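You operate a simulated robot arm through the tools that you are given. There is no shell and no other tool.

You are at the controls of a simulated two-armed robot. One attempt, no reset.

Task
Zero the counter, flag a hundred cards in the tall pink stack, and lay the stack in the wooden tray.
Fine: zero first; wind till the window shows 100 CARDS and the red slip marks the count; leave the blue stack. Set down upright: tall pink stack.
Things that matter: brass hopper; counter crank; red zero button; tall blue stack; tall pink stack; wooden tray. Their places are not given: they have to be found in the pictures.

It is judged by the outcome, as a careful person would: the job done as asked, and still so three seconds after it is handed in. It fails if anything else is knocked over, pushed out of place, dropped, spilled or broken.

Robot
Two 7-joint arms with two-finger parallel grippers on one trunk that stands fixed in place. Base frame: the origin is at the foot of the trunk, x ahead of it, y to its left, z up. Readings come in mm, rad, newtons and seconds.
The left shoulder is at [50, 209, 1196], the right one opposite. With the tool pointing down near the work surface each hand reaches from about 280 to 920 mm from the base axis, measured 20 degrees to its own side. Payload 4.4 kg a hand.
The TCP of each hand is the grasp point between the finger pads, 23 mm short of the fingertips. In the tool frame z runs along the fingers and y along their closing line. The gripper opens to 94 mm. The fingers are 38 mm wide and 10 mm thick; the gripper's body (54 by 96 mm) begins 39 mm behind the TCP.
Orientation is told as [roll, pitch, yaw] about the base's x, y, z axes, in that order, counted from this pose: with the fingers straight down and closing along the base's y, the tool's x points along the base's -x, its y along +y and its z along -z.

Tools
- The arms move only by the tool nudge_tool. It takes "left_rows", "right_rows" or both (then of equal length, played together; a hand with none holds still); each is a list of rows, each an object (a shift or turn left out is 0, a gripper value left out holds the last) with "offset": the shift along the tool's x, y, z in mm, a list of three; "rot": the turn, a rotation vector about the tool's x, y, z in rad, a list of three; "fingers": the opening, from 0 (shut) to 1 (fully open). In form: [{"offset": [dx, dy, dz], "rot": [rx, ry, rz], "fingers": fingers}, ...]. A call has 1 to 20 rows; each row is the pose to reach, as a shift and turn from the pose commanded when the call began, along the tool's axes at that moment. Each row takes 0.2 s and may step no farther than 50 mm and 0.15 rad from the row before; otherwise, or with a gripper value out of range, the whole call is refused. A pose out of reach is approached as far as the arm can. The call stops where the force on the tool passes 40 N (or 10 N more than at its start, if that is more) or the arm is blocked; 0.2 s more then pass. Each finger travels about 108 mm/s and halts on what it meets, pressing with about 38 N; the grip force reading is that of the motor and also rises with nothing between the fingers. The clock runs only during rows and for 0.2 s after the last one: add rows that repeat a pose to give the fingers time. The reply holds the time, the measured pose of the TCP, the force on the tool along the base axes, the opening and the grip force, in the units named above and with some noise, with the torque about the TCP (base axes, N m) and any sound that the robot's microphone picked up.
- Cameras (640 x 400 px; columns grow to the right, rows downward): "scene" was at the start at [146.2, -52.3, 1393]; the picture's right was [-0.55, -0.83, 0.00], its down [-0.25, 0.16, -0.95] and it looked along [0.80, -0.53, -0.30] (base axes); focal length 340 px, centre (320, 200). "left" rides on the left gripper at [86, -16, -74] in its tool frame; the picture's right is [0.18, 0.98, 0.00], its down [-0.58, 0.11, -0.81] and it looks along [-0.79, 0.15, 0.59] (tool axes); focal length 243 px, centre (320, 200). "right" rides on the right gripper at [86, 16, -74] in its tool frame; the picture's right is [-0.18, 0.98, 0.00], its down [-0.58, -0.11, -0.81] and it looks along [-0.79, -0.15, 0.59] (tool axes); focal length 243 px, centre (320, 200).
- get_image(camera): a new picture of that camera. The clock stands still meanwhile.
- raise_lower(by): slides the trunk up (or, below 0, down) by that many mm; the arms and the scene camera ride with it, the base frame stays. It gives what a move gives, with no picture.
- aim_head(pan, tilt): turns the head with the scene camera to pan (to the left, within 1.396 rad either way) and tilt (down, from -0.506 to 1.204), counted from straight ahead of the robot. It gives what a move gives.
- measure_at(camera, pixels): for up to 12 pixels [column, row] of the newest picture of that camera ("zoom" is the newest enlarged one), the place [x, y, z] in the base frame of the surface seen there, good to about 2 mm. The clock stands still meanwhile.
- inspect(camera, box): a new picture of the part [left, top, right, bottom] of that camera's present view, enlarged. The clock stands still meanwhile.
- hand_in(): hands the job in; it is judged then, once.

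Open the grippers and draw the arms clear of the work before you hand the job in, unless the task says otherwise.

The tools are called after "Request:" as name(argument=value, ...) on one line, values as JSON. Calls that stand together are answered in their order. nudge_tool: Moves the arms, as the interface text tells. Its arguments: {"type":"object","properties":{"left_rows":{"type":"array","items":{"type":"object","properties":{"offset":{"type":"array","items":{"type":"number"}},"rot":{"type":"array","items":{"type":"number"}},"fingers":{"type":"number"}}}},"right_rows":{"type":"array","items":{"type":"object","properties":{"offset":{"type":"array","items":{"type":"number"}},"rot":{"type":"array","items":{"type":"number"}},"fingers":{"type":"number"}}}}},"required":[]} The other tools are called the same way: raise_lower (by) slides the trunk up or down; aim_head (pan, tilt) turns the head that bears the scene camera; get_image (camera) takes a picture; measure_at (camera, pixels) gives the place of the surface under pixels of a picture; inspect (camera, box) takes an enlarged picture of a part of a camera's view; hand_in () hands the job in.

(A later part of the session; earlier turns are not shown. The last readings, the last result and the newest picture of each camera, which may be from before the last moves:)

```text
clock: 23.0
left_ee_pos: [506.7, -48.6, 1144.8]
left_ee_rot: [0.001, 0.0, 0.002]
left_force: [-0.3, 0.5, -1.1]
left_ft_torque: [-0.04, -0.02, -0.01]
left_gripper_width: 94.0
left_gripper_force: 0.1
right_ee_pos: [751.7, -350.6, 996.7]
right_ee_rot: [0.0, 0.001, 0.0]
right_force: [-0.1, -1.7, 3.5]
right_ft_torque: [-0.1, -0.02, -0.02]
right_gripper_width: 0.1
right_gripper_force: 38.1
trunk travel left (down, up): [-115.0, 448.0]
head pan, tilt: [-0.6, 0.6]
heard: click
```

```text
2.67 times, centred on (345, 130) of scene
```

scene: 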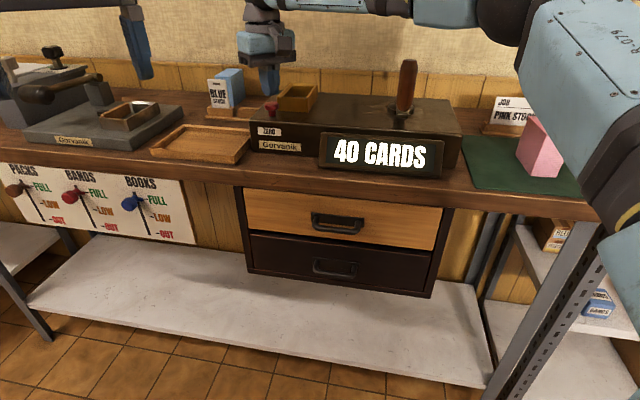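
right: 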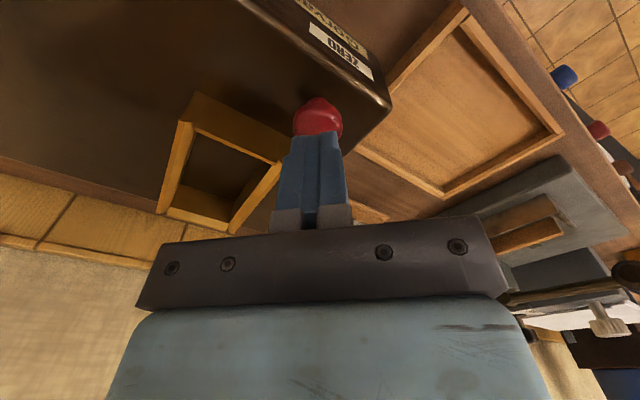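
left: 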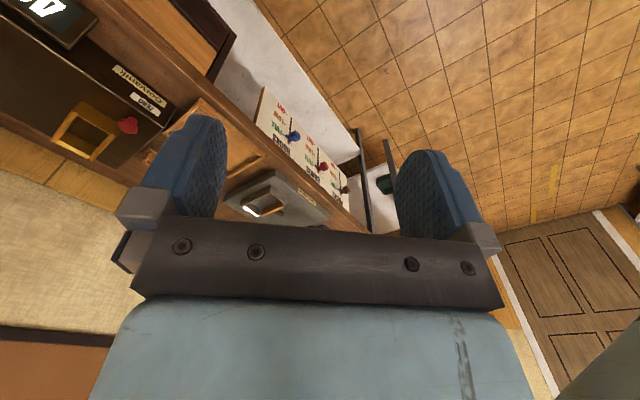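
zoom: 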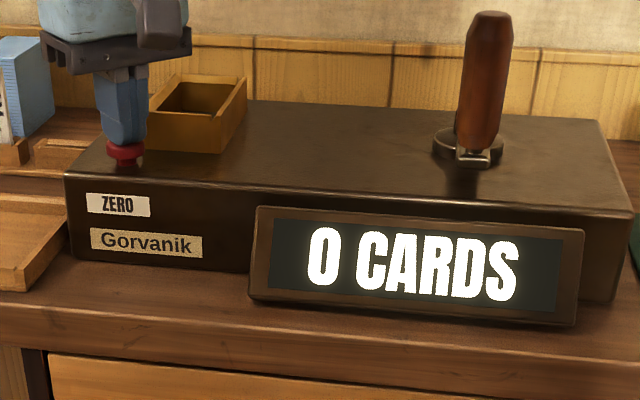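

A click was heard and the window shows 0 CARDS. I'll lift off and, unloaded, test the reach over the hopper centre (792,-439) with yaw -45° at z≈1076.

Request:
nudge_tool(right_rows=[{"offset": [0, 0, -40], "rot": [0, 0, 0], "fingers": 0}, {"offset": [0, 0, -80], "rot": [0, 0, 0], "fingers": 0}, {"offset": [-10, -22, -80], "rot": [0, 0, 0.13], "fingers": 0}, {"offset": [-20, -44, -80], "rot": [0, 0, 0.26], "fingers": 0}, {"offset": [-30, -66, -80], "rot": [0, 0, 0.39], "fingers": 0}, {"offset": [-40.5, -88.5, -80], "rot": [0, 0, 0.52], "fingers": 0}, {"offset": [-40.5, -88.5, -80], "rot": [0, 0, 0.65], "fingers": 0}, {"offset": [-40.5, -88.5, -80], "rot": [0, 0, 0.785], "fingers": 0}, {"offset": [-40.5, -88.5, -80], "rot": [0, 0, 0.785], "fingers": 0}])

Request:
inspect(camera="scene", box=[225, 60, 465, 200])

```text
clock: 25.0
left_ee_pos: [507.1, -48.3, 1143.9]
left_ee_rot: [-0.001, 0.0, 0.002]
left_force: [0.0, -0.2, -0.5]
left_ft_torque: [0.02, -0.02, 0.0]
left_gripper_width: 94.0
left_gripper_force: 0.1
right_ee_pos: [776.5, -441.0, 1072.8]
right_ee_rot: [0.001, 0.0, -0.784]
right_force: [-0.8, 0.9, 0.8]
right_ft_torque: [0.01, 0.01, -0.04]
right_gripper_width: 0.0
right_gripper_force: 37.9
right hand out of reach, approached as far as the arm can: row 3, 4, 5, 6, 7, 8, 9
trunk travel left (down, up): [-115.0, 448.0]
head pan, tilt: [-0.6, 0.6]
```

```text
2.67 times, centred on (345, 130) of scene
```

zoom: 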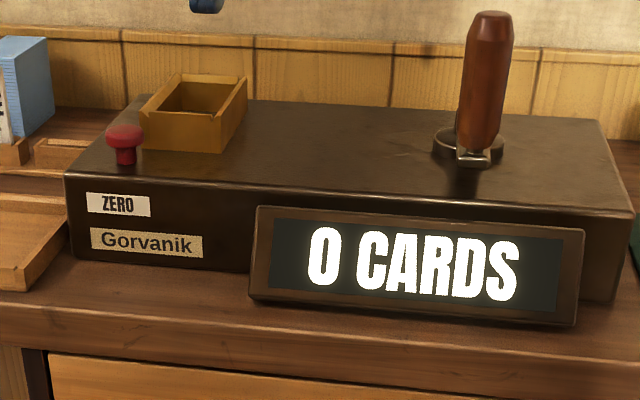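

Short by 16 mm at this height. Let me test lower, at z≈1030 where loading would actually take place (tips 25 mm above the rim).

Request:
nudge_tool(right_rows=[{"offset": [-3, 4, 20], "fingers": 0}, {"offset": [-10.3, 12.4, 43], "fingers": 0}, {"offset": [-10.3, 12.4, 43], "fingers": 0}])

Request:
aim_head(pan=-0.85, tilt=0.2)

Request:
get_image(camera="scene")

```text
clock: 25.8
left_ee_pos: [506.4, -47.4, 1143.8]
left_ee_rot: [0.0, 0.001, 0.0]
left_force: [-0.7, 0.4, 0.6]
left_ft_torque: [0.04, -0.03, -0.04]
left_gripper_width: 93.8
left_gripper_force: 0.0
right_ee_pos: [780.3, -442.2, 1028.6]
right_ee_rot: [-0.001, 0.0, -0.785]
right_force: [0.0, 0.5, 0.4]
right_ft_torque: [0.02, -0.01, -0.03]
right_gripper_width: 0.2
right_gripper_force: 38.8
right hand out of reach, approached as far as the arm can: row 2, 3
trunk travel left (down, up): [-115.0, 448.0]
head pan, tilt: [-0.6, 0.6]
```

```text
clock: 26.6
left_ee_pos: [506.7, -47.9, 1143.2]
left_ee_rot: [0.001, 0.001, 0.001]
left_force: [0.1, 0.7, 0.1]
left_ft_torque: [-0.03, 0.02, -0.03]
left_gripper_width: 94.0
left_gripper_force: 0.0
right_ee_pos: [780.9, -443.3, 1028.1]
right_ee_rot: [-0.001, -0.002, -0.784]
right_force: [-0.2, 0.3, 0.2]
right_ft_torque: [-0.03, 0.02, 0.0]
right_gripper_width: 0.1
right_gripper_force: 37.6
trunk travel left (down, up): [-115.0, 448.0]
head pan, tilt: [-0.85, 0.201]
```

```text
taken
```

scene: 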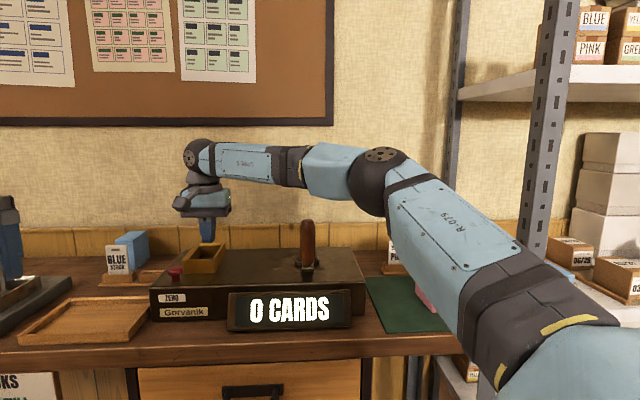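

The arm is still bent at the elbow (385,170). Measuring joints again in this picture.

Request:
measure_at(camera="scene", pixels=[[382, 155], [190, 158], [370, 180], [250, 163], [460, 240], [550, 325], [200, 180]])

```text
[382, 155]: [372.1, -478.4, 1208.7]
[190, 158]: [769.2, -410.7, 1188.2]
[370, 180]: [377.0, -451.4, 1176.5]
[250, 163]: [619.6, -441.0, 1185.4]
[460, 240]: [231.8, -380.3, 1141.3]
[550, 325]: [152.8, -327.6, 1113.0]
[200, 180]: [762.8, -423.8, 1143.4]
```

The upper arm points the same way in both limit cases, so a shoulder joint seems to be at its stop. I'll pull the hand back to a free region and compare the elbow position.

Request:
nudge_tool(right_rows=[{"offset": [10, 0, -35], "fingers": 0}, {"offset": [40, 0, -70], "fingers": 0}, {"offset": [80, 0, -90], "fingers": 0}, {"offset": [120, 0, -90], "fingers": 0}, {"offset": [160, 0, -90], "fingers": 0}, {"offset": [160, 0, -90], "fingers": 0}])

Request:
get_image(camera="scene")

```text
clock: 28.0
left_ee_pos: [507.3, -48.1, 1143.6]
left_ee_rot: [0.001, 0.001, 0.002]
left_force: [-0.4, 0.0, -0.2]
left_ft_torque: [0.0, 0.01, 0.02]
left_gripper_width: 94.2
left_gripper_force: 0.0
right_ee_pos: [664.9, -329.5, 1118.9]
right_ee_rot: [-0.003, 0.002, -0.785]
right_force: [0.7, 0.2, -0.2]
right_ft_torque: [0.02, 0.01, -0.02]
right_gripper_width: 0.0
right_gripper_force: 38.2
trunk travel left (down, up): [-115.0, 448.0]
head pan, tilt: [-0.85, 0.201]
```

```text
taken
```

scene: 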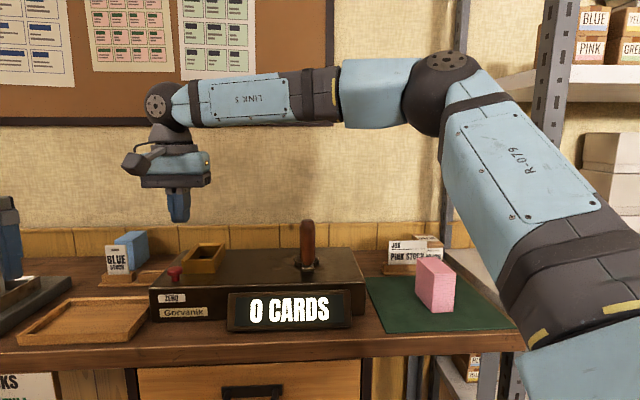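

The elbow has moved to about (440,85). Measuring it.

Request:
measure_at(camera="scene", pixels=[[440, 65], [425, 95], [158, 105], [240, 98], [520, 180], [600, 290]])

```text
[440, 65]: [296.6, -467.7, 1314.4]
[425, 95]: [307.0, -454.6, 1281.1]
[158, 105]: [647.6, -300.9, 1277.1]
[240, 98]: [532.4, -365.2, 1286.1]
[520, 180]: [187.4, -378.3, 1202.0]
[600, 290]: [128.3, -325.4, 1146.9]
```

Upper-arm data suggests the shoulder is parked at a corner of its range. I'll go to the pink stack side, passing above the crank (tips at ≈1117 vs 1073), opening the fingers, and see how the elbow sits there.

Request:
nudge_tool(right_rows=[{"offset": [0, 0, -20], "fingers": 0}, {"offset": [-8, -40, -20], "fingers": 0}, {"offset": [-15, -80, -20], "fingers": 0}, {"offset": [-23, -120, -20], "fingers": 0}, {"offset": [-31, -160, -20], "fingers": 0}, {"offset": [-38, -200, -20], "fingers": 0}, {"offset": [-46, -240, -20], "fingers": 0}, {"offset": [-54, -280, -20], "fingers": 0.3}, {"offset": [-61, -320, -20], "fingers": 0.6}, {"offset": [-69, -360, -20], "fingers": 0.9}, {"offset": [-77, -400, -20], "fingers": 0.9}, {"offset": [-84, -440, -20], "fingers": 0.9}, {"offset": [-92, -481, -20], "fingers": 0.9}, {"offset": [-92, -481, -20], "fingers": 0.9}])

Request:
aim_head(pan=-1.0, tilt=0.35)

Request:
get_image(camera="scene")

Request:
get_image(camera="right")

```text
clock: 31.0
left_ee_pos: [508.1, -48.1, 1143.9]
left_ee_rot: [-0.001, 0.0, 0.001]
left_force: [0.1, 0.2, -0.1]
left_ft_torque: [0.03, -0.02, 0.02]
left_gripper_width: 94.0
left_gripper_force: 0.1
right_ee_pos: [392.7, -734.2, 1141.8]
right_ee_rot: [0.0, -0.001, -0.784]
right_force: [0.1, -0.3, 0.5]
right_ft_torque: [-0.02, 0.02, 0.0]
right_gripper_width: 84.3
right_gripper_force: 0.0
trunk travel left (down, up): [-115.0, 448.0]
head pan, tilt: [-0.85, 0.201]
```

```text
clock: 31.7
left_ee_pos: [507.2, -47.1, 1143.8]
left_ee_rot: [0.001, 0.0, 0.002]
left_force: [0.7, -1.3, 0.7]
left_ft_torque: [0.01, -0.02, 0.01]
left_gripper_width: 94.0
left_gripper_force: 0.2
right_ee_pos: [392.8, -734.9, 1142.6]
right_ee_rot: [0.0, -0.001, -0.783]
right_force: [0.5, 0.3, 0.2]
right_ft_torque: [0.01, 0.0, 0.02]
right_gripper_width: 84.5
right_gripper_force: 0.0
trunk travel left (down, up): [-115.0, 448.0]
head pan, tilt: [-1.0, 0.351]
```

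```text
taken
```

scene: 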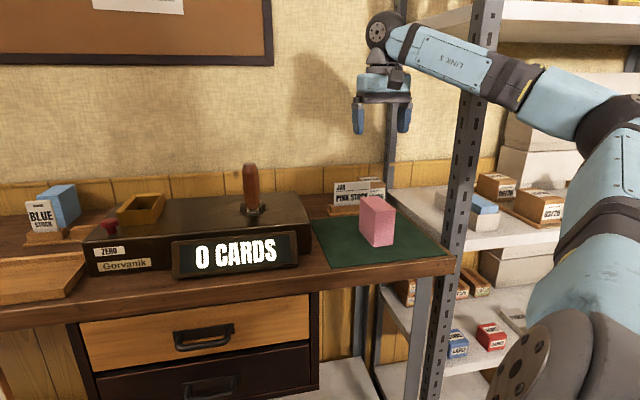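

```text
taken
```

right: 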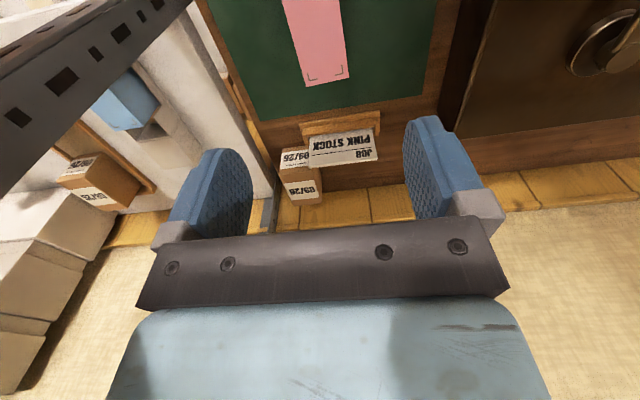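

The hand is above the pink stack, opened to 84 mm. There's a metal shelf post at (470,130) near the arm; I'll measure it, the elbow and the stack.

Request:
measure_at(camera="scene", pixels=[[470, 130], [480, 50], [440, 320], [610, 110], [378, 30], [392, 200], [450, 60], [540, 95], [600, 240], [520, 360], [384, 100], [378, 200]])

Request:
inspect(camera="scene", box=[300, 150, 460, 280])

```text
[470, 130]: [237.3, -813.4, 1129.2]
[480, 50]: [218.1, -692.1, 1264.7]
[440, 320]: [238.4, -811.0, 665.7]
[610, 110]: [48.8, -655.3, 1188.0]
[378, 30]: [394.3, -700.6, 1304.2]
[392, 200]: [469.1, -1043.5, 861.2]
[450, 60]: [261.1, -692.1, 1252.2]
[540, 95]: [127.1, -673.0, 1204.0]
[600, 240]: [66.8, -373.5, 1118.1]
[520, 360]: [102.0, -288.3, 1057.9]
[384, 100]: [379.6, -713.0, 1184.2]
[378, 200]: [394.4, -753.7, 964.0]
```

```text
3.08 times, centred on (380, 215) of scene
```

zoom: 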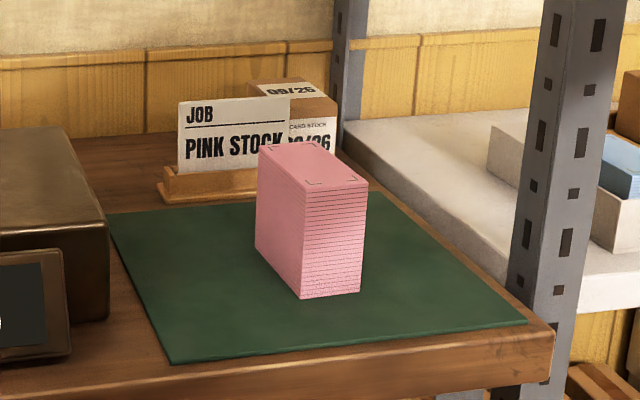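

The post stands at about (237,-812), outside the forearm's line. To understand the arm's joint layout better I'll also look at the left arm's elbow, which mirrors the right.

Request:
aim_head(pan=0.3, tilt=0.5)

Request:
get_image(camera="scene")

```text
clock: 33.2
left_ee_pos: [507.6, -47.4, 1143.5]
left_ee_rot: [0.001, 0.0, 0.0]
left_force: [-0.5, -0.1, 0.4]
left_ft_torque: [-0.02, -0.01, 0.03]
left_gripper_width: 94.0
left_gripper_force: 0.1
right_ee_pos: [392.7, -734.5, 1142.9]
right_ee_rot: [-0.001, 0.0, -0.784]
right_force: [0.5, 0.6, 0.3]
right_ft_torque: [-0.03, 0.02, 0.03]
right_gripper_width: 84.8
right_gripper_force: 0.1
trunk travel left (down, up): [-115.0, 448.0]
head pan, tilt: [0.3, 0.499]
```

```text
taken
```

scene: 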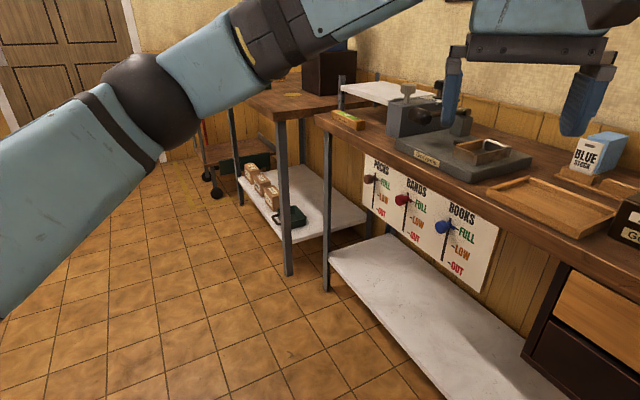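

Measuring the left elbow and upper arm.

Request:
measure_at(camera="scene", pixels=[[155, 90], [150, 120], [60, 160], [220, 80], [320, 20], [120, 120]])

```text
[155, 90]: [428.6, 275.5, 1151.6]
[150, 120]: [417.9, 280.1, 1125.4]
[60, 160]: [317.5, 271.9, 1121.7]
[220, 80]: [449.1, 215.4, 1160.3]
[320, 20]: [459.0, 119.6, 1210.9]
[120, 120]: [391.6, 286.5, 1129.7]
```

The left elbow sits much further forward (≈(467,311,1140)) than the right one's stuck spot, so the right arm may be in a poor posture rather than truly out of reach. I'll move the left hand aside and bring the right hand back to a retracted central pose to see whether its elbow re-settles.

Request:
nudge_tool(left_rows=[{"offset": [5, 20, -10]}, {"offset": [10, 50, -25]}, {"offset": [20, 85, -40]}, {"offset": [30, 120, -55]}, {"offset": [40, 155, -60]}, {"offset": [50, 190, -60]}, {"offset": [60, 220, -60]}, {"offset": [60, 220, -60]}, {"offset": [60, 220, -60]}, {"offset": [60, 220, -60]}, {"offset": [60, 220, -60]}, {"offset": [60, 220, -60]}, {"offset": [60, 220, -60]}], right_rows=[{"offset": [0, 0, -40], "rot": [0, 0, 0]}, {"offset": [0, 0, -80], "rot": [0, 0, 0]}, {"offset": [0, 0, -107], "rot": [0, 0, 0]}, {"offset": [24, 37, -107], "rot": [0, 0, -0.08]}, {"offset": [49, 74, -107], "rot": [0, 0, -0.16]}, {"offset": [73, 110, -107], "rot": [0, 0, -0.24]}, {"offset": [98, 147, -107], "rot": [0, 0, -0.32]}, {"offset": [122, 184, -107], "rot": [0, 0, -0.4]}, {"offset": [147, 221, -107], "rot": [0, 0, -0.48]}, {"offset": [171, 258, -107], "rot": [0, 0, -0.56]}, {"offset": [196, 295, -107], "rot": [0, 0, -0.64]}, {"offset": [220, 331, -107], "rot": [0, 0, -0.72]}, {"offset": [245, 368, -107], "rot": [0, 0, -0.785]}])

Request:
aim_head(pan=-0.9, tilt=0.2)

Request:
get_image(camera="scene")

```text
clock: 36.0
left_ee_pos: [446.7, 172.5, 1201.9]
left_ee_rot: [-0.001, 0.0, 0.002]
left_force: [0.0, -0.1, 0.5]
left_ft_torque: [-0.01, -0.01, -0.02]
left_gripper_width: 93.9
left_gripper_force: 0.1
right_ee_pos: [483.1, -299.5, 1242.7]
right_ee_rot: [-0.001, 0.002, 0.002]
right_force: [0.2, -0.1, 0.1]
right_ft_torque: [-0.04, 0.0, 0.02]
right_gripper_width: 84.6
right_gripper_force: 0.0
trunk travel left (down, up): [-115.0, 448.0]
head pan, tilt: [0.3, 0.499]
```

```text
clock: 37.4
left_ee_pos: [445.8, 172.7, 1202.7]
left_ee_rot: [0.0, 0.0, 0.002]
left_force: [1.3, -0.7, 0.1]
left_ft_torque: [0.02, -0.03, -0.03]
left_gripper_width: 94.2
left_gripper_force: 0.1
right_ee_pos: [481.7, -302.3, 1242.2]
right_ee_rot: [0.001, 0.0, 0.0]
right_force: [0.8, 0.4, 0.2]
right_ft_torque: [0.01, -0.01, 0.0]
right_gripper_width: 84.4
right_gripper_force: 0.0
trunk travel left (down, up): [-115.0, 448.0]
head pan, tilt: [-0.901, 0.201]
```

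```text
taken
```

scene: 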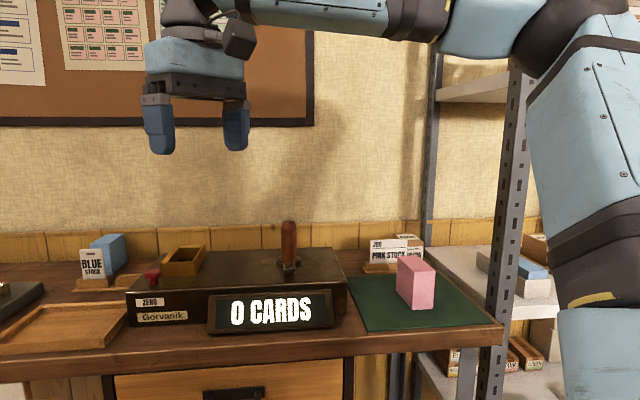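

Elbow is at about (545,40). Measuring, then I'll go further inward.

Request:
measure_at(camera="scene", pixels=[[545, 35], [530, 60], [600, 150], [620, 280], [400, 20]])

Request:
nudge_tool(right_rows=[{"offset": [0, 40, 0]}, {"offset": [0, 80, 0]}, {"offset": [0, 120, 10]}, {"offset": [0, 160, 20]}, {"offset": [0, 200, 30]}, {"offset": [0, 240, 40]}, {"offset": [0, 240, 40]}])

Request:
aim_head(pan=-0.9, tilt=0.0)

Request:
get_image(camera="scene")

```text
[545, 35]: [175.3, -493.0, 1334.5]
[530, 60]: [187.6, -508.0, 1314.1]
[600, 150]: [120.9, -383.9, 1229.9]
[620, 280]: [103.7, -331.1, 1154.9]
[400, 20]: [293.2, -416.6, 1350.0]
```

```text
clock: 39.0
left_ee_pos: [446.0, 171.9, 1203.9]
left_ee_rot: [0.001, -0.003, 0.003]
left_force: [-0.6, -0.4, 0.3]
left_ft_torque: [0.01, -0.03, -0.01]
left_gripper_width: 94.3
left_gripper_force: 0.0
right_ee_pos: [454.7, -150.3, 1198.2]
right_ee_rot: [0.001, 0.0, -0.001]
right_force: [-0.4, 0.2, -0.5]
right_ft_torque: [0.03, -0.03, -0.03]
right_gripper_width: 84.5
right_gripper_force: 0.1
right hand out of reach, approached as far as the arm can: row 4, 5, 6, 7
trunk travel left (down, up): [-115.0, 448.0]
head pan, tilt: [-0.901, 0.201]
```

```text
clock: 39.7
left_ee_pos: [445.9, 172.3, 1202.4]
left_ee_rot: [-0.001, 0.0, 0.002]
left_force: [0.3, -0.2, -0.3]
left_ft_torque: [-0.05, 0.03, -0.02]
left_gripper_width: 94.3
left_gripper_force: 0.0
right_ee_pos: [455.6, -149.7, 1196.9]
right_ee_rot: [0.0, -0.001, 0.001]
right_force: [-0.6, -0.4, 0.0]
right_ft_torque: [0.02, 0.0, -0.04]
right_gripper_width: 84.4
right_gripper_force: 0.1
trunk travel left (down, up): [-115.0, 448.0]
head pan, tilt: [-0.901, 0.0]
```

```text
taken
```

scene: 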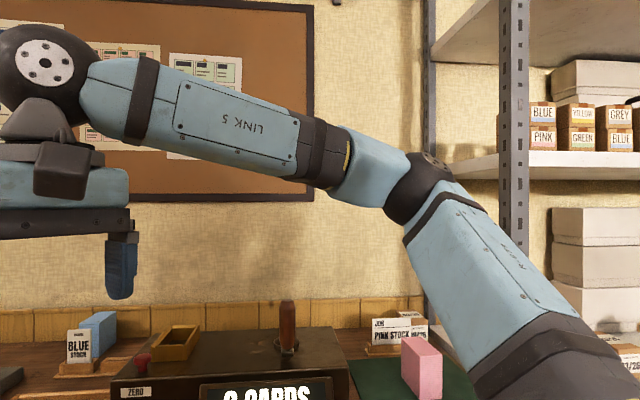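

The right hand cannot even go inward of y≈-150 here. Measuring the elbow once more.

Request:
measure_at(camera="scene", pixels=[[420, 180], [405, 195], [470, 250], [540, 350], [240, 120], [45, 65]])

```text
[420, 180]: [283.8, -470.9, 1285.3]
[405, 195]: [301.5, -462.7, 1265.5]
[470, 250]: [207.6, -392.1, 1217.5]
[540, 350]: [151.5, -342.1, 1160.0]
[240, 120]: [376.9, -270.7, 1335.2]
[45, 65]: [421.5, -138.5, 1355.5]
```

The upper arm's sideways component is stuck at ≈-275 mm in every inward case: the shoulder is in a flipped branch, while the left arm is not. Crossing with the elbow straight out to the right and low should free it, so I'll return the hand above the pink stack.

Request:
nudge_tool(right_rows=[{"offset": [5, -45, -10], "rot": [0, 0, 0.06]}, {"offset": [10, -90, -10], "rot": [0, 0, 0.12]}, {"offset": [15, -135, -10], "rot": [0, 0, 0.18]}, {"offset": [20, -180, -10], "rot": [0, 0, 0.24]}, {"offset": [25, -225, -10], "rot": [0, 0, 0.3]}, {"offset": [30, -270, -10], "rot": [0, 0, 0.36]}, {"offset": [35, -315, -10], "rot": [0, 0, 0.42]}, {"offset": [40, -360, -10], "rot": [0, 0, 0.48]}, {"offset": [45, -405, -10], "rot": [0, 0, 0.54]}, {"offset": [50, -450, -10], "rot": [0, 0, 0.6]}, {"offset": [55, -495, -10], "rot": [0, 0, 0.66]}, {"offset": [60, -540, -10], "rot": [0, 0, 0.72]}, {"offset": [63, -584, -10], "rot": [0, 0, 0.785]}, {"offset": [63, -584, -10], "rot": [0, 0, 0.785]}])

Request:
raise_lower(by=200)

Request:
aim_head(pan=-1.1, tilt=0.4)

Request:
get_image(camera="scene")

```text
clock: 42.7
left_ee_pos: [446.3, 172.3, 1202.8]
left_ee_rot: [-0.001, 0.0, 0.002]
left_force: [-0.1, -0.7, -0.9]
left_ft_torque: [-0.02, -0.02, -0.01]
left_gripper_width: 94.0
left_gripper_force: 0.1
right_ee_pos: [396.7, -733.1, 1207.0]
right_ee_rot: [-0.001, 0.001, -0.786]
right_force: [0.0, 0.7, 0.9]
right_ft_torque: [-0.02, -0.03, -0.02]
right_gripper_width: 84.7
right_gripper_force: 0.1
trunk travel left (down, up): [-115.0, 448.0]
head pan, tilt: [-0.901, 0.0]
```

```text
clock: 44.9
left_ee_pos: [447.7, 172.0, 1404.7]
left_ee_rot: [-0.001, 0.0, 0.001]
left_force: [0.0, -0.1, 0.0]
left_ft_torque: [0.01, -0.02, -0.01]
left_gripper_width: 94.2
left_gripper_force: 0.1
right_ee_pos: [397.0, -733.8, 1407.2]
right_ee_rot: [0.0, 0.0, -0.784]
right_force: [-1.3, 0.4, 0.1]
right_ft_torque: [-0.01, -0.03, -0.01]
right_gripper_width: 84.7
right_gripper_force: 0.1
trunk travel left (down, up): [-315.0, 248.0]
head pan, tilt: [-0.901, 0.0]
```

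```text
clock: 45.8
left_ee_pos: [446.1, 171.6, 1402.7]
left_ee_rot: [0.0, -0.001, 0.001]
left_force: [0.8, -0.6, -0.1]
left_ft_torque: [0.02, 0.01, -0.01]
left_gripper_width: 94.2
left_gripper_force: 0.1
right_ee_pos: [396.1, -733.5, 1406.8]
right_ee_rot: [0.001, -0.001, -0.784]
right_force: [0.0, 0.4, 0.3]
right_ft_torque: [0.0, 0.01, -0.04]
right_gripper_width: 84.1
right_gripper_force: 0.1
trunk travel left (down, up): [-315.0, 248.0]
head pan, tilt: [-1.1, 0.4]
```

```text
taken
```

scene: 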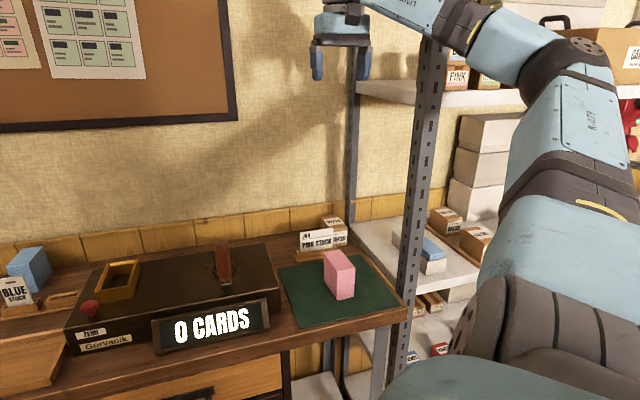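

Trunk is at +40. Now lowering the right hand straight down to z≈1040 (tips 50 mm above the stack) to bring the elbow down.

Request:
nudge_tool(right_rows=[{"offset": [0, 0, 42]}, {"offset": [0, 0, 84]}, {"offset": [0, 0, 126]}, {"offset": [0, 0, 168]}, {"offset": [0, 0, 210]}, {"offset": [0, 0, 252]}, {"offset": [0, 0, 294]}, {"offset": [0, 0, 336]}, {"offset": [0, 0, 366]}, {"offset": [0, 0, 366]}])

Request:
get_image(camera="scene")

```text
clock: 48.0
left_ee_pos: [446.2, 173.1, 1402.7]
left_ee_rot: [0.0, 0.0, 0.002]
left_force: [0.1, -0.1, 0.5]
left_ft_torque: [0.01, 0.01, -0.04]
left_gripper_width: 94.0
left_gripper_force: 0.0
right_ee_pos: [393.1, -734.7, 1039.4]
right_ee_rot: [-0.002, 0.0, -0.784]
right_force: [0.6, -0.7, -0.3]
right_ft_torque: [0.02, -0.01, -0.04]
right_gripper_width: 84.4
right_gripper_force: 0.2
trunk travel left (down, up): [-315.0, 248.0]
head pan, tilt: [-1.1, 0.4]
```

```text
taken
```

scene: 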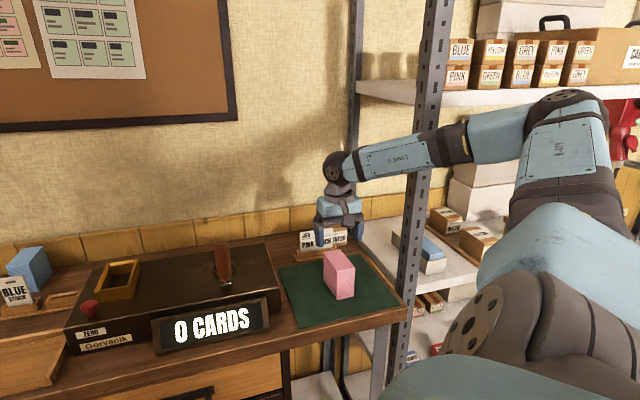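

Elbow is now near (565,115). Measuring it.

Request:
measure_at(camera="scene", pixels=[[565, 98], [550, 120], [337, 165], [400, 155], [500, 135], [565, 160], [570, 230], [470, 325], [430, 100]])

```text
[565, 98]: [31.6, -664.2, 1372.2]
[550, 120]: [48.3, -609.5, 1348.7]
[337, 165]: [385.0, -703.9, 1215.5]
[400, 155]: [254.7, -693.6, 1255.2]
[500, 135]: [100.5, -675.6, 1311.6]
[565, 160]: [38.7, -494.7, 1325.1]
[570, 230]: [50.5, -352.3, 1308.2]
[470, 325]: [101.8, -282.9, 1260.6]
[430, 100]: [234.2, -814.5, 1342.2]
```

The elbow is still slightly above the shoulder, straight out right. I'll raise the trunk 220 mm more and lower the hand again so the elbow drops below shoulder height.

Request:
raise_lower(by=220)

Request:
nudge_tool(right_rows=[{"offset": [0, 0, 40]}, {"offset": [0, 0, 80]}, {"offset": [0, 0, 120]}, {"offset": [0, 0, 160]}, {"offset": [0, 0, 200]}, {"offset": [0, 0, 220]}, {"offset": [0, 0, 220]}])

Request:
aim_head(pan=-1.15, tilt=0.7)

Request:
get_image(camera="scene")

```text
clock: 50.3
left_ee_pos: [446.7, 173.1, 1623.5]
left_ee_rot: [-0.002, 0.0, 0.002]
left_force: [-0.4, -0.1, 0.6]
left_ft_torque: [0.01, 0.02, 0.0]
left_gripper_width: 93.8
left_gripper_force: 0.1
right_ee_pos: [393.8, -735.7, 1258.1]
right_ee_rot: [-0.001, -0.001, -0.782]
right_force: [0.3, 0.3, -0.1]
right_ft_torque: [0.0, -0.03, -0.01]
right_gripper_width: 84.7
right_gripper_force: 0.0
trunk travel left (down, up): [-535.0, 28.0]
head pan, tilt: [-1.1, 0.4]
```

```text
clock: 51.9
left_ee_pos: [447.4, 172.2, 1623.7]
left_ee_rot: [0.001, -0.001, 0.001]
left_force: [-0.5, -0.3, 1.3]
left_ft_torque: [-0.01, 0.01, 0.03]
left_gripper_width: 93.8
left_gripper_force: 0.0
right_ee_pos: [392.9, -736.0, 1038.7]
right_ee_rot: [-0.002, -0.001, -0.783]
right_force: [-0.2, 0.1, -0.7]
right_ft_torque: [0.01, -0.01, -0.01]
right_gripper_width: 84.6
right_gripper_force: 0.0
trunk travel left (down, up): [-535.0, 28.0]
head pan, tilt: [-1.1, 0.4]
```

```text
clock: 52.7
left_ee_pos: [445.9, 172.6, 1624.2]
left_ee_rot: [-0.001, 0.0, 0.001]
left_force: [-0.1, -0.6, -0.3]
left_ft_torque: [-0.02, -0.02, -0.01]
left_gripper_width: 94.2
left_gripper_force: 0.0
right_ee_pos: [392.9, -735.6, 1039.2]
right_ee_rot: [-0.001, 0.001, -0.784]
right_force: [-0.2, 0.9, -0.6]
right_ft_torque: [-0.04, 0.02, -0.03]
right_gripper_width: 84.6
right_gripper_force: 0.1
trunk travel left (down, up): [-535.0, 28.0]
head pan, tilt: [-1.15, 0.7]
```

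```text
taken
```

scene: 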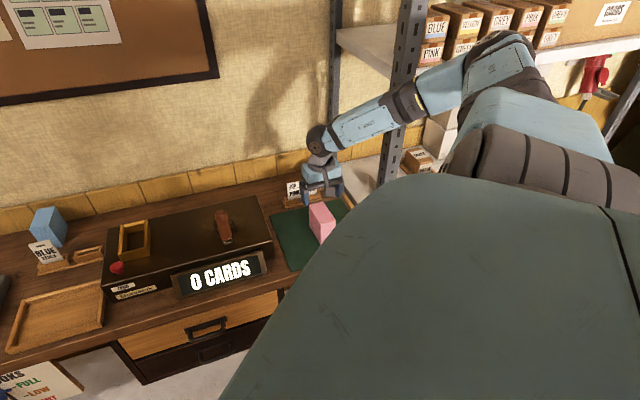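

Request:
measure_at(camera="scene", pixels=[[505, 45], [490, 70], [318, 140], [360, 120], [440, 85], [510, 75], [550, 120], [400, 200]])

```text
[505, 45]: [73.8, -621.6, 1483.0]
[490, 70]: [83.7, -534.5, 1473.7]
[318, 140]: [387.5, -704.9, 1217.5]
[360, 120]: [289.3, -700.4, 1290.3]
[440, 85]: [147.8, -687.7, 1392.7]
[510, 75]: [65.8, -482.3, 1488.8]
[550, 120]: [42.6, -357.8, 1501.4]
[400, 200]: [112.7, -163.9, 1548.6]
```

The elbow now sits almost exactly straight out at shoulder height (rel ≈(30,-441,-11)). I'll sweep the hand inward in front of the table at z≈1040, keeping x≈395 away from the crank, to come out on the other branch.

Request:
nudge_tool(right_rows=[{"offset": [28, 30, 0], "rot": [0, 0, -0.1]}, {"offset": [57, 59, 0], "rot": [0, 0, -0.2]}, {"offset": [86, 88, 0], "rot": [0, 0, -0.3]}, {"offset": [115, 117, 0], "rot": [0, 0, -0.4]}, {"offset": [144, 146, 0], "rot": [0, 0, -0.5]}, {"offset": [172, 175, 0], "rot": [0, 0, -0.6]}, {"offset": [200, 203, 0], "rot": [0, 0, -0.7]}, {"offset": [200, 203, 0], "rot": [0, 0, -0.785]}])

Request:
get_image(camera="scene")

```text
clock: 54.5
left_ee_pos: [445.9, 172.1, 1621.9]
left_ee_rot: [0.001, 0.0, 0.002]
left_force: [0.0, 0.2, 0.0]
left_ft_torque: [0.0, -0.01, 0.04]
left_gripper_width: 93.8
left_gripper_force: 0.0
right_ee_pos: [395.5, -453.3, 1038.9]
right_ee_rot: [0.0, 0.001, 0.002]
right_force: [0.3, 0.6, -0.1]
right_ft_torque: [-0.01, -0.03, -0.01]
right_gripper_width: 84.6
right_gripper_force: 0.1
trunk travel left (down, up): [-535.0, 28.0]
head pan, tilt: [-1.15, 0.7]
```

```text
taken
```

scene: 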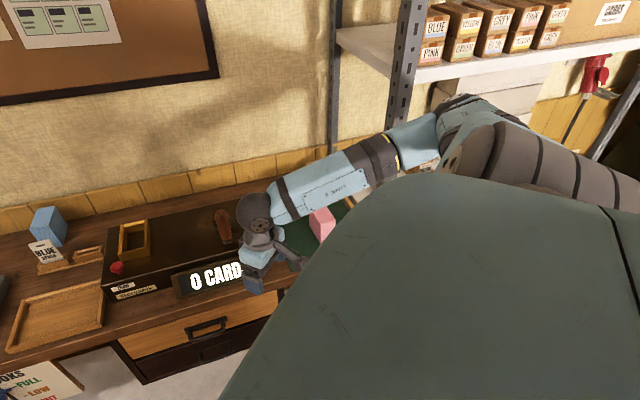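

No reach complaint. Measuring the elbow now near (465,115).

Request:
measure_at(camera="scene", pixels=[[465, 105], [450, 130], [255, 215], [330, 185], [410, 145], [480, 115], [460, 160]])

```text
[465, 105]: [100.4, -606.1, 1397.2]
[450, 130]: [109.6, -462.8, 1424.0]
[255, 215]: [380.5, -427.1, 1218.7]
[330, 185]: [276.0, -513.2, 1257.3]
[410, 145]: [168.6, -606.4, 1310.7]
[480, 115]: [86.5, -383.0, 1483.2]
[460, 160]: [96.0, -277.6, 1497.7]
```

The elbow is now below the shoulder (rel ≈(45,-430,-115)), so it has crossed over. Testing an outward extension to (700,-360,1070), which passes more than 100 mm from the crank.

Request:
nudge_tool(right_rows=[{"offset": [-38, 12, -10]}, {"offset": [-76, 23, -20]}, {"offset": [-114, 35, -30]}, {"offset": [-152, 47, -30]}, {"offset": [-190, 58, -30]}, {"offset": [-228, 70, -30]}, {"offset": [-266, 81, -30]}, {"offset": [-304, 93, -30]}, {"offset": [-304, 93, -30]}])

Request:
aim_head(pan=-0.8, tilt=0.7)

Request:
get_image(camera="scene")

```text
clock: 56.5
left_ee_pos: [444.6, 172.3, 1623.3]
left_ee_rot: [0.0, -0.001, 0.002]
left_force: [0.8, 0.0, -0.5]
left_ft_torque: [-0.01, 0.0, 0.02]
left_gripper_width: 94.1
left_gripper_force: 0.1
right_ee_pos: [696.5, -362.2, 1067.6]
right_ee_rot: [0.0, 0.001, 0.001]
right_force: [0.2, 0.5, 0.6]
right_ft_torque: [-0.02, -0.02, 0.03]
right_gripper_width: 84.5
right_gripper_force: 0.2
trunk travel left (down, up): [-535.0, 28.0]
head pan, tilt: [-1.15, 0.7]
```

```text
clock: 57.3
left_ee_pos: [446.2, 172.8, 1623.1]
left_ee_rot: [-0.001, -0.001, 0.003]
left_force: [0.1, 0.7, 0.3]
left_ft_torque: [-0.03, -0.01, 0.0]
left_gripper_width: 93.8
left_gripper_force: 0.0
right_ee_pos: [696.9, -360.3, 1069.0]
right_ee_rot: [0.0, 0.001, 0.0]
right_force: [-0.1, 0.6, 0.8]
right_ft_torque: [-0.02, -0.03, -0.01]
right_gripper_width: 84.7
right_gripper_force: 0.0
trunk travel left (down, up): [-535.0, 28.0]
head pan, tilt: [-0.799, 0.7]
```

```text
taken
```

scene: 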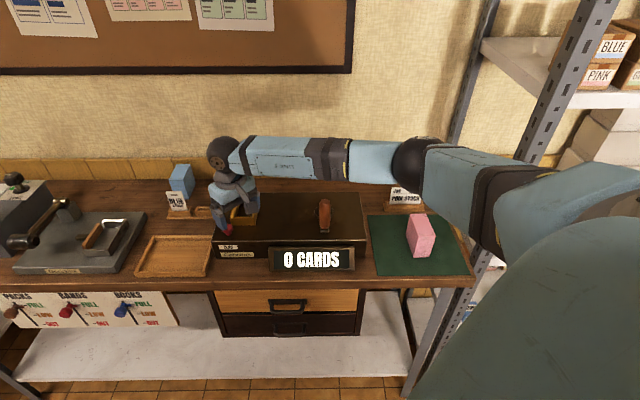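

It now reaches (697,-360,1069) easily with the trunk high, so the posture is fixed. I'll go back the same way and on to above the pink stack with yaw -45°, keeping z≈1069.

Request:
nudge_tool(right_rows=[{"offset": [38, -12, 0]}, {"offset": [76, -23, 0]}, {"offset": [114, -35, 0]}, {"offset": [152, -47, 0]}, {"offset": [190, -58, 0]}, {"offset": [228, -70, 0]}, {"offset": [266, -81, 0]}, {"offset": [302, -93, 0]}, {"offset": [304, -135, 10], "rot": [0, 0, 0.11]}, {"offset": [304, -175, 20], "rot": [0, 0, 0.22]}, {"offset": [304, -215, 30], "rot": [0, 0, 0.33]}, {"offset": [304, -255, 30], "rot": [0, 0, 0.44]}, {"offset": [304, -295, 30], "rot": [0, 0, 0.55]}, {"offset": [304, -335, 30], "rot": [0, 0, 0.66]}, {"offset": [304, -375, 30], "rot": [0, 0, 0.785]}, {"offset": [304, -375, 30], "rot": [0, 0, 0.785]}])

Request:
get_image(camera="scene")

Request:
get_image(camera="right")

```text
clock: 60.7
left_ee_pos: [446.9, 173.6, 1624.6]
left_ee_rot: [-0.001, 0.0, 0.002]
left_force: [-0.6, 0.6, 0.7]
left_ft_torque: [0.02, -0.01, -0.01]
left_gripper_width: 93.8
left_gripper_force: 0.0
right_ee_pos: [392.8, -733.6, 1041.5]
right_ee_rot: [0.0, 0.0, -0.785]
right_force: [-0.1, 0.7, 0.4]
right_ft_torque: [-0.02, 0.0, 0.01]
right_gripper_width: 84.7
right_gripper_force: 0.1
trunk travel left (down, up): [-535.0, 28.0]
head pan, tilt: [-0.799, 0.7]
```

```text
taken
```

scene: 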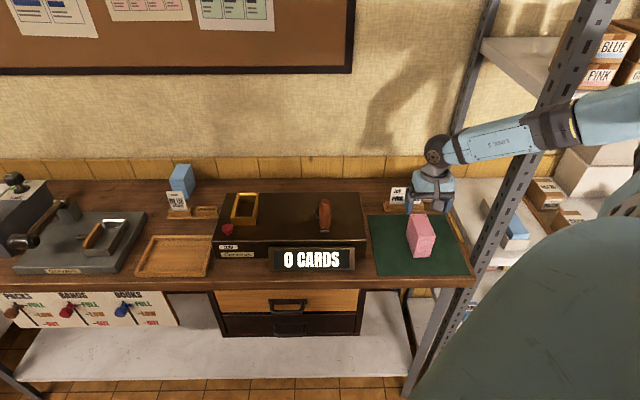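

```text
taken
```

right: 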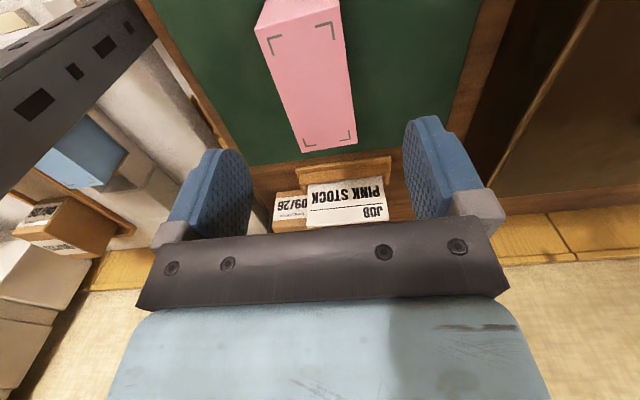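

The stack's top face is visible in the right camera between (256,28), (340,2), (357,147) and (302,154). Measuring those corners and the scene view of the same.

Request:
measure_at(camera="right", pixels=[[259, 30], [337, 5], [355, 145], [303, 152], [312, 80], [280, 90], [346, 75], [330, 149]])

Request:
inspect(camera="scene", box=[385, 190, 455, 270])

```text
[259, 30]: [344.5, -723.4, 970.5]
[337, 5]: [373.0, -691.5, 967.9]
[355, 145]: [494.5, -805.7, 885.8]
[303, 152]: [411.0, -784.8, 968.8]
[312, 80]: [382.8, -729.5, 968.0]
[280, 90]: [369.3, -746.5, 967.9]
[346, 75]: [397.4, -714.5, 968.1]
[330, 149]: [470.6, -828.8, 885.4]
```

```text
5.00 times, centred on (420, 230) of scene
```

zoom: 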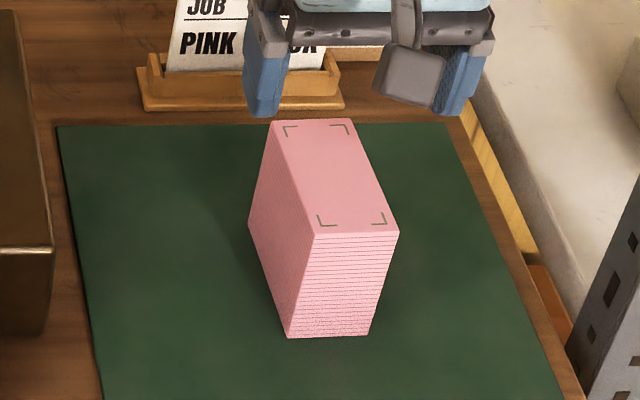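

Stack: centre ≈(392,-737), top z≈967, long axis at ≈-43°. I'll align yaw to -0.745, centre over it and descend to TCP z≈947 (20 mm below its top) with fingers open.

Request:
nudge_tool(right_rows=[{"offset": [-1.7, -3.1, 20], "rot": [0, 0, -0.04]}, {"offset": [-1.7, -3.1, 45], "rot": [0, 0, -0.04]}, {"offset": [-1.7, -3.1, 70], "rot": [0, 0, -0.04]}, {"offset": [-1.7, -3.1, 90], "rot": [0, 0, -0.04]}, {"offset": [-1.7, -3.1, 94.5], "rot": [0, 0, -0.04]}, {"offset": [-1.7, -3.1, 94.5], "rot": [0, 0, -0.04]}])

Request:
inspect(camera="scene", box=[375, 160, 465, 270])

Request:
get_image(camera="right")

```text
clock: 62.1
left_ee_pos: [446.1, 172.1, 1622.9]
left_ee_rot: [0.002, 0.001, 0.003]
left_force: [0.7, 0.2, 1.0]
left_ft_torque: [0.01, -0.01, 0.01]
left_gripper_width: 94.0
left_gripper_force: 0.1
right_ee_pos: [390.9, -736.0, 943.4]
right_ee_rot: [0.0, 0.0, -0.746]
right_force: [0.5, 0.6, 0.1]
right_ft_torque: [0.0, 0.03, 0.01]
right_gripper_width: 84.3
right_gripper_force: 0.2
trunk travel left (down, up): [-535.0, 28.0]
head pan, tilt: [-0.799, 0.7]
```

```text
3.64 times, centred on (420, 215) of scene
```

zoom: 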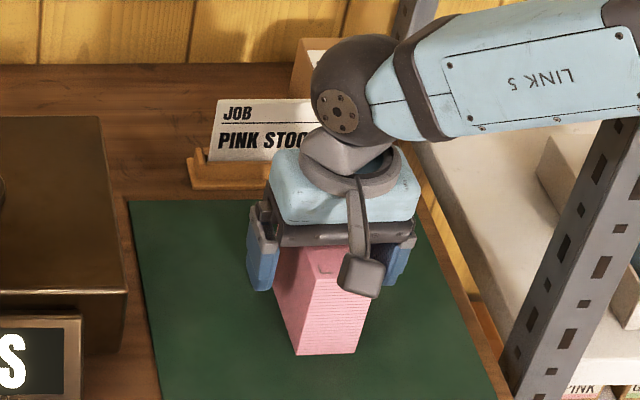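

```text
taken
```

right: 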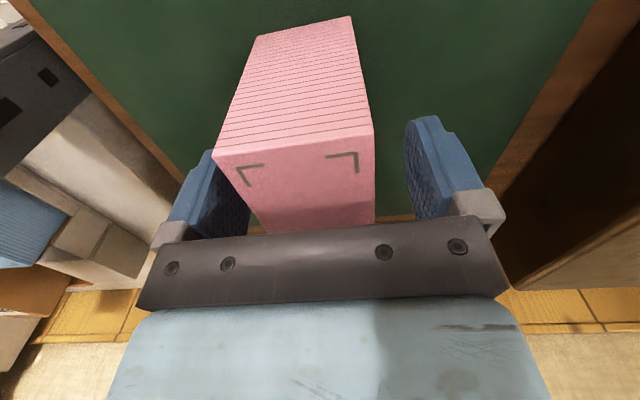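

The stack stands between the fingers. I'll measure the stack's top front corners and the inner pads in the right view to check centring before closing.

Request:
measure_at(camera="right", pixels=[[217, 158], [370, 135], [255, 215], [372, 210], [225, 190], [425, 170], [240, 200], [410, 150], [300, 180]])

```text
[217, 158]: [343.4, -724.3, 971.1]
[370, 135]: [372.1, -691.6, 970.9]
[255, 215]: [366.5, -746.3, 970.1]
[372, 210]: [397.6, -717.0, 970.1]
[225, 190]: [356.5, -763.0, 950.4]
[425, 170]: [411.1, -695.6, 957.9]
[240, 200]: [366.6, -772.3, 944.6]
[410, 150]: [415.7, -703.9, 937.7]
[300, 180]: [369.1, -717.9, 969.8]
```

Stack spans tool-y from -24 to +19.5, so I shift by -2 mm and close on it.

Request:
nudge_tool(right_rows=[{"offset": [0, -2.2, 0]}, {"offset": [0, -2.2, 0], "fingers": 0.6}, {"offset": [0, -2.2, 0], "fingers": 0.5}, {"offset": [0, -2.2, 0], "fingers": 0.3}, {"offset": [0, -2.2, 0], "fingers": 0.3}, {"offset": [0, -2.2, 0], "fingers": 0.3}])

Request:
get_image(camera="right")

```text
clock: 63.5
left_ee_pos: [446.9, 173.7, 1623.2]
left_ee_rot: [0.001, 0.0, 0.002]
left_force: [0.2, 0.6, 0.0]
left_ft_torque: [-0.03, 0.0, 0.0]
left_gripper_width: 94.0
left_gripper_force: 0.0
right_ee_pos: [390.4, -738.5, 942.8]
right_ee_rot: [0.0, 0.0, -0.745]
right_force: [2.1, 2.7, 1.1]
right_ft_torque: [0.03, -0.09, 0.05]
right_gripper_width: 46.0
right_gripper_force: 38.4
trunk travel left (down, up): [-535.0, 28.0]
head pan, tilt: [-0.799, 0.7]
```

```text
taken
```

right: 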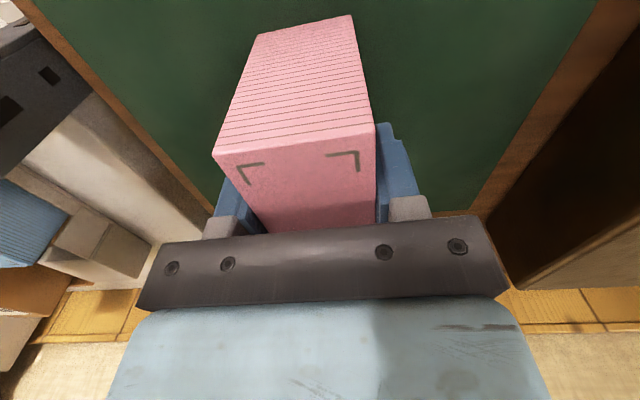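

Gripped: opening 46.0 mm, grip force 38 N. Lifting gently 70 mm first to check it comes up cleanly.

Request:
nudge_tool(right_rows=[{"offset": [0, 0, -6], "fingers": 0.2}, {"offset": [0, 0, -18], "fingers": 0.2}, {"offset": [0, 0, -35], "fingers": 0.2}, {"offset": [0, 0, -55], "fingers": 0.2}, {"offset": [0, 0, -70], "fingers": 0.2}, {"offset": [0, 0, -70], "fingers": 0.2}])

Request:
inspect(camera="scene", box=[375, 140, 465, 270])

Request:
get_image(camera="right")

```text
clock: 64.9
left_ee_pos: [447.4, 172.1, 1623.5]
left_ee_rot: [0.0, -0.001, 0.001]
left_force: [-0.4, 0.3, 0.2]
left_ft_torque: [-0.01, -0.01, -0.02]
left_gripper_width: 93.8
left_gripper_force: 0.0
right_ee_pos: [393.2, -736.6, 1012.8]
right_ee_rot: [-0.001, 0.002, -0.744]
right_force: [-0.3, -0.4, -1.7]
right_ft_torque: [-0.04, -0.02, -0.02]
right_gripper_width: 45.8
right_gripper_force: 38.3
trunk travel left (down, up): [-535.0, 28.0]
head pan, tilt: [-0.799, 0.7]
```

```text
3.08 times, centred on (420, 205) of scene
```

zoom: 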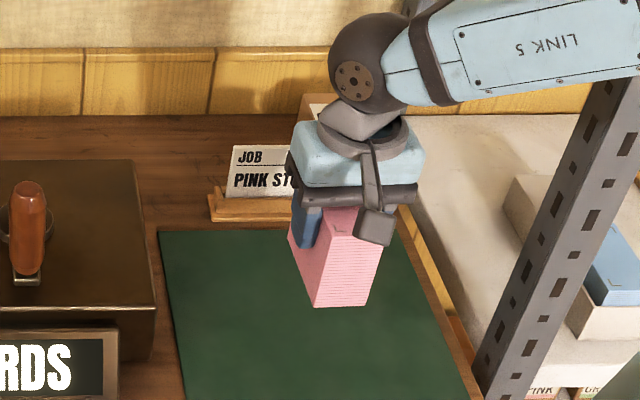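

```text
taken
```

right: 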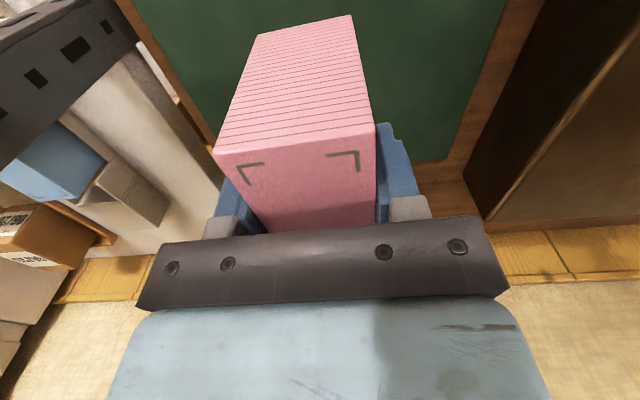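

The stack lifts straight, no slip. Now carrying it out in front of the table (stack bottom >950), well clear of counter and crank.

Request:
nudge_tool(right_rows=[{"offset": [20, 18, -7]}, {"offset": [48, 42, -14]}, {"offset": [75, 67, -20]}, {"offset": [93, 91, -27]}, {"offset": [111, 115, -34]}, {"offset": [129, 139.5, -42]}, {"offset": [148, 168, -56]}, {"offset": [168, 196, -72]}, {"offset": [168, 196, -72]}])

Request:
get_image(camera="scene")

```text
clock: 66.9
left_ee_pos: [445.5, 171.8, 1622.7]
left_ee_rot: [0.0, 0.0, 0.002]
left_force: [0.6, 0.3, 0.5]
left_ft_torque: [-0.01, 0.01, -0.03]
left_gripper_width: 94.0
left_gripper_force: 0.1
right_ee_pos: [401.7, -479.1, 1085.0]
right_ee_rot: [0.001, 0.003, -0.746]
right_force: [0.3, 0.3, -2.8]
right_ft_torque: [0.0, -0.03, 0.03]
right_gripper_width: 45.6
right_gripper_force: 37.7
trunk travel left (down, up): [-535.0, 28.0]
head pan, tilt: [-0.799, 0.7]
```

```text
taken
```

scene: 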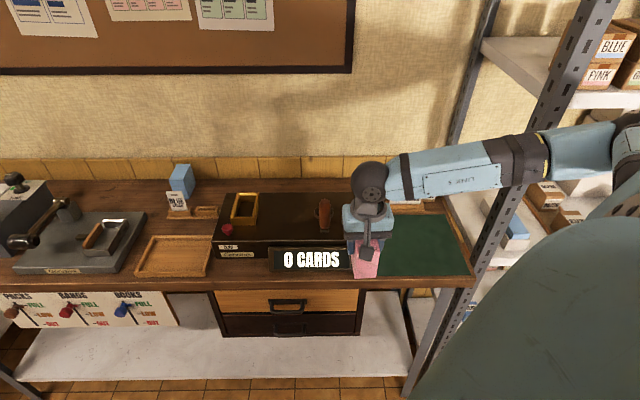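

Carrying on along the front of the counter to (671,-318), in line with the hopper, 120 mm clear of the crank, turning yaw to -45°.

Request:
nudge_tool(right_rows=[{"offset": [-11, 37.6, 0], "rot": [0, 0, 0]}, {"offset": [-22, 75, 0], "rot": [0, 0, 0.005]}, {"offset": [-33, 113, 0], "rot": [0, 0, 0.01]}, {"offset": [-44, 150, 0], "rot": [0, 0, 0.015]}, {"offset": [-55, 188, 0], "rot": [0, 0, 0.02]}, {"offset": [-66, 226, 0], "rot": [0, 0, 0.025]}, {"offset": [-77, 263, 0], "rot": [0, 0, 0.03]}, {"offset": [-88, 301, 0], "rot": [0, 0, 0.04]}, {"offset": [-88, 301, 0], "rot": [0, 0, 0.04]}])

Request:
get_image(camera="scene")

Request:
get_image(camera="right")

```text
clock: 68.9
left_ee_pos: [444.9, 171.5, 1623.1]
left_ee_rot: [0.001, 0.001, 0.003]
left_force: [-0.3, -0.2, -0.6]
left_ft_torque: [0.02, -0.02, 0.01]
left_gripper_width: 93.9
left_gripper_force: 0.0
right_ee_pos: [672.4, -322.1, 1087.9]
right_ee_rot: [0.0, 0.0, -0.786]
right_force: [0.7, 0.1, -3.0]
right_ft_torque: [0.0, -0.01, 0.04]
right_gripper_width: 45.8
right_gripper_force: 38.2
trunk travel left (down, up): [-535.0, 28.0]
head pan, tilt: [-0.799, 0.7]
```

```text
taken
```

scene: 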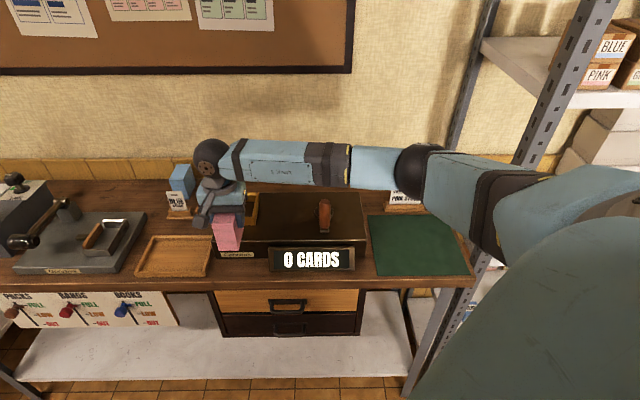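

```text
taken
```

right: 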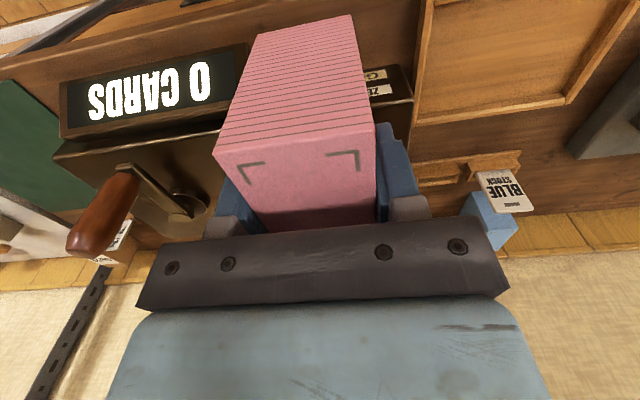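

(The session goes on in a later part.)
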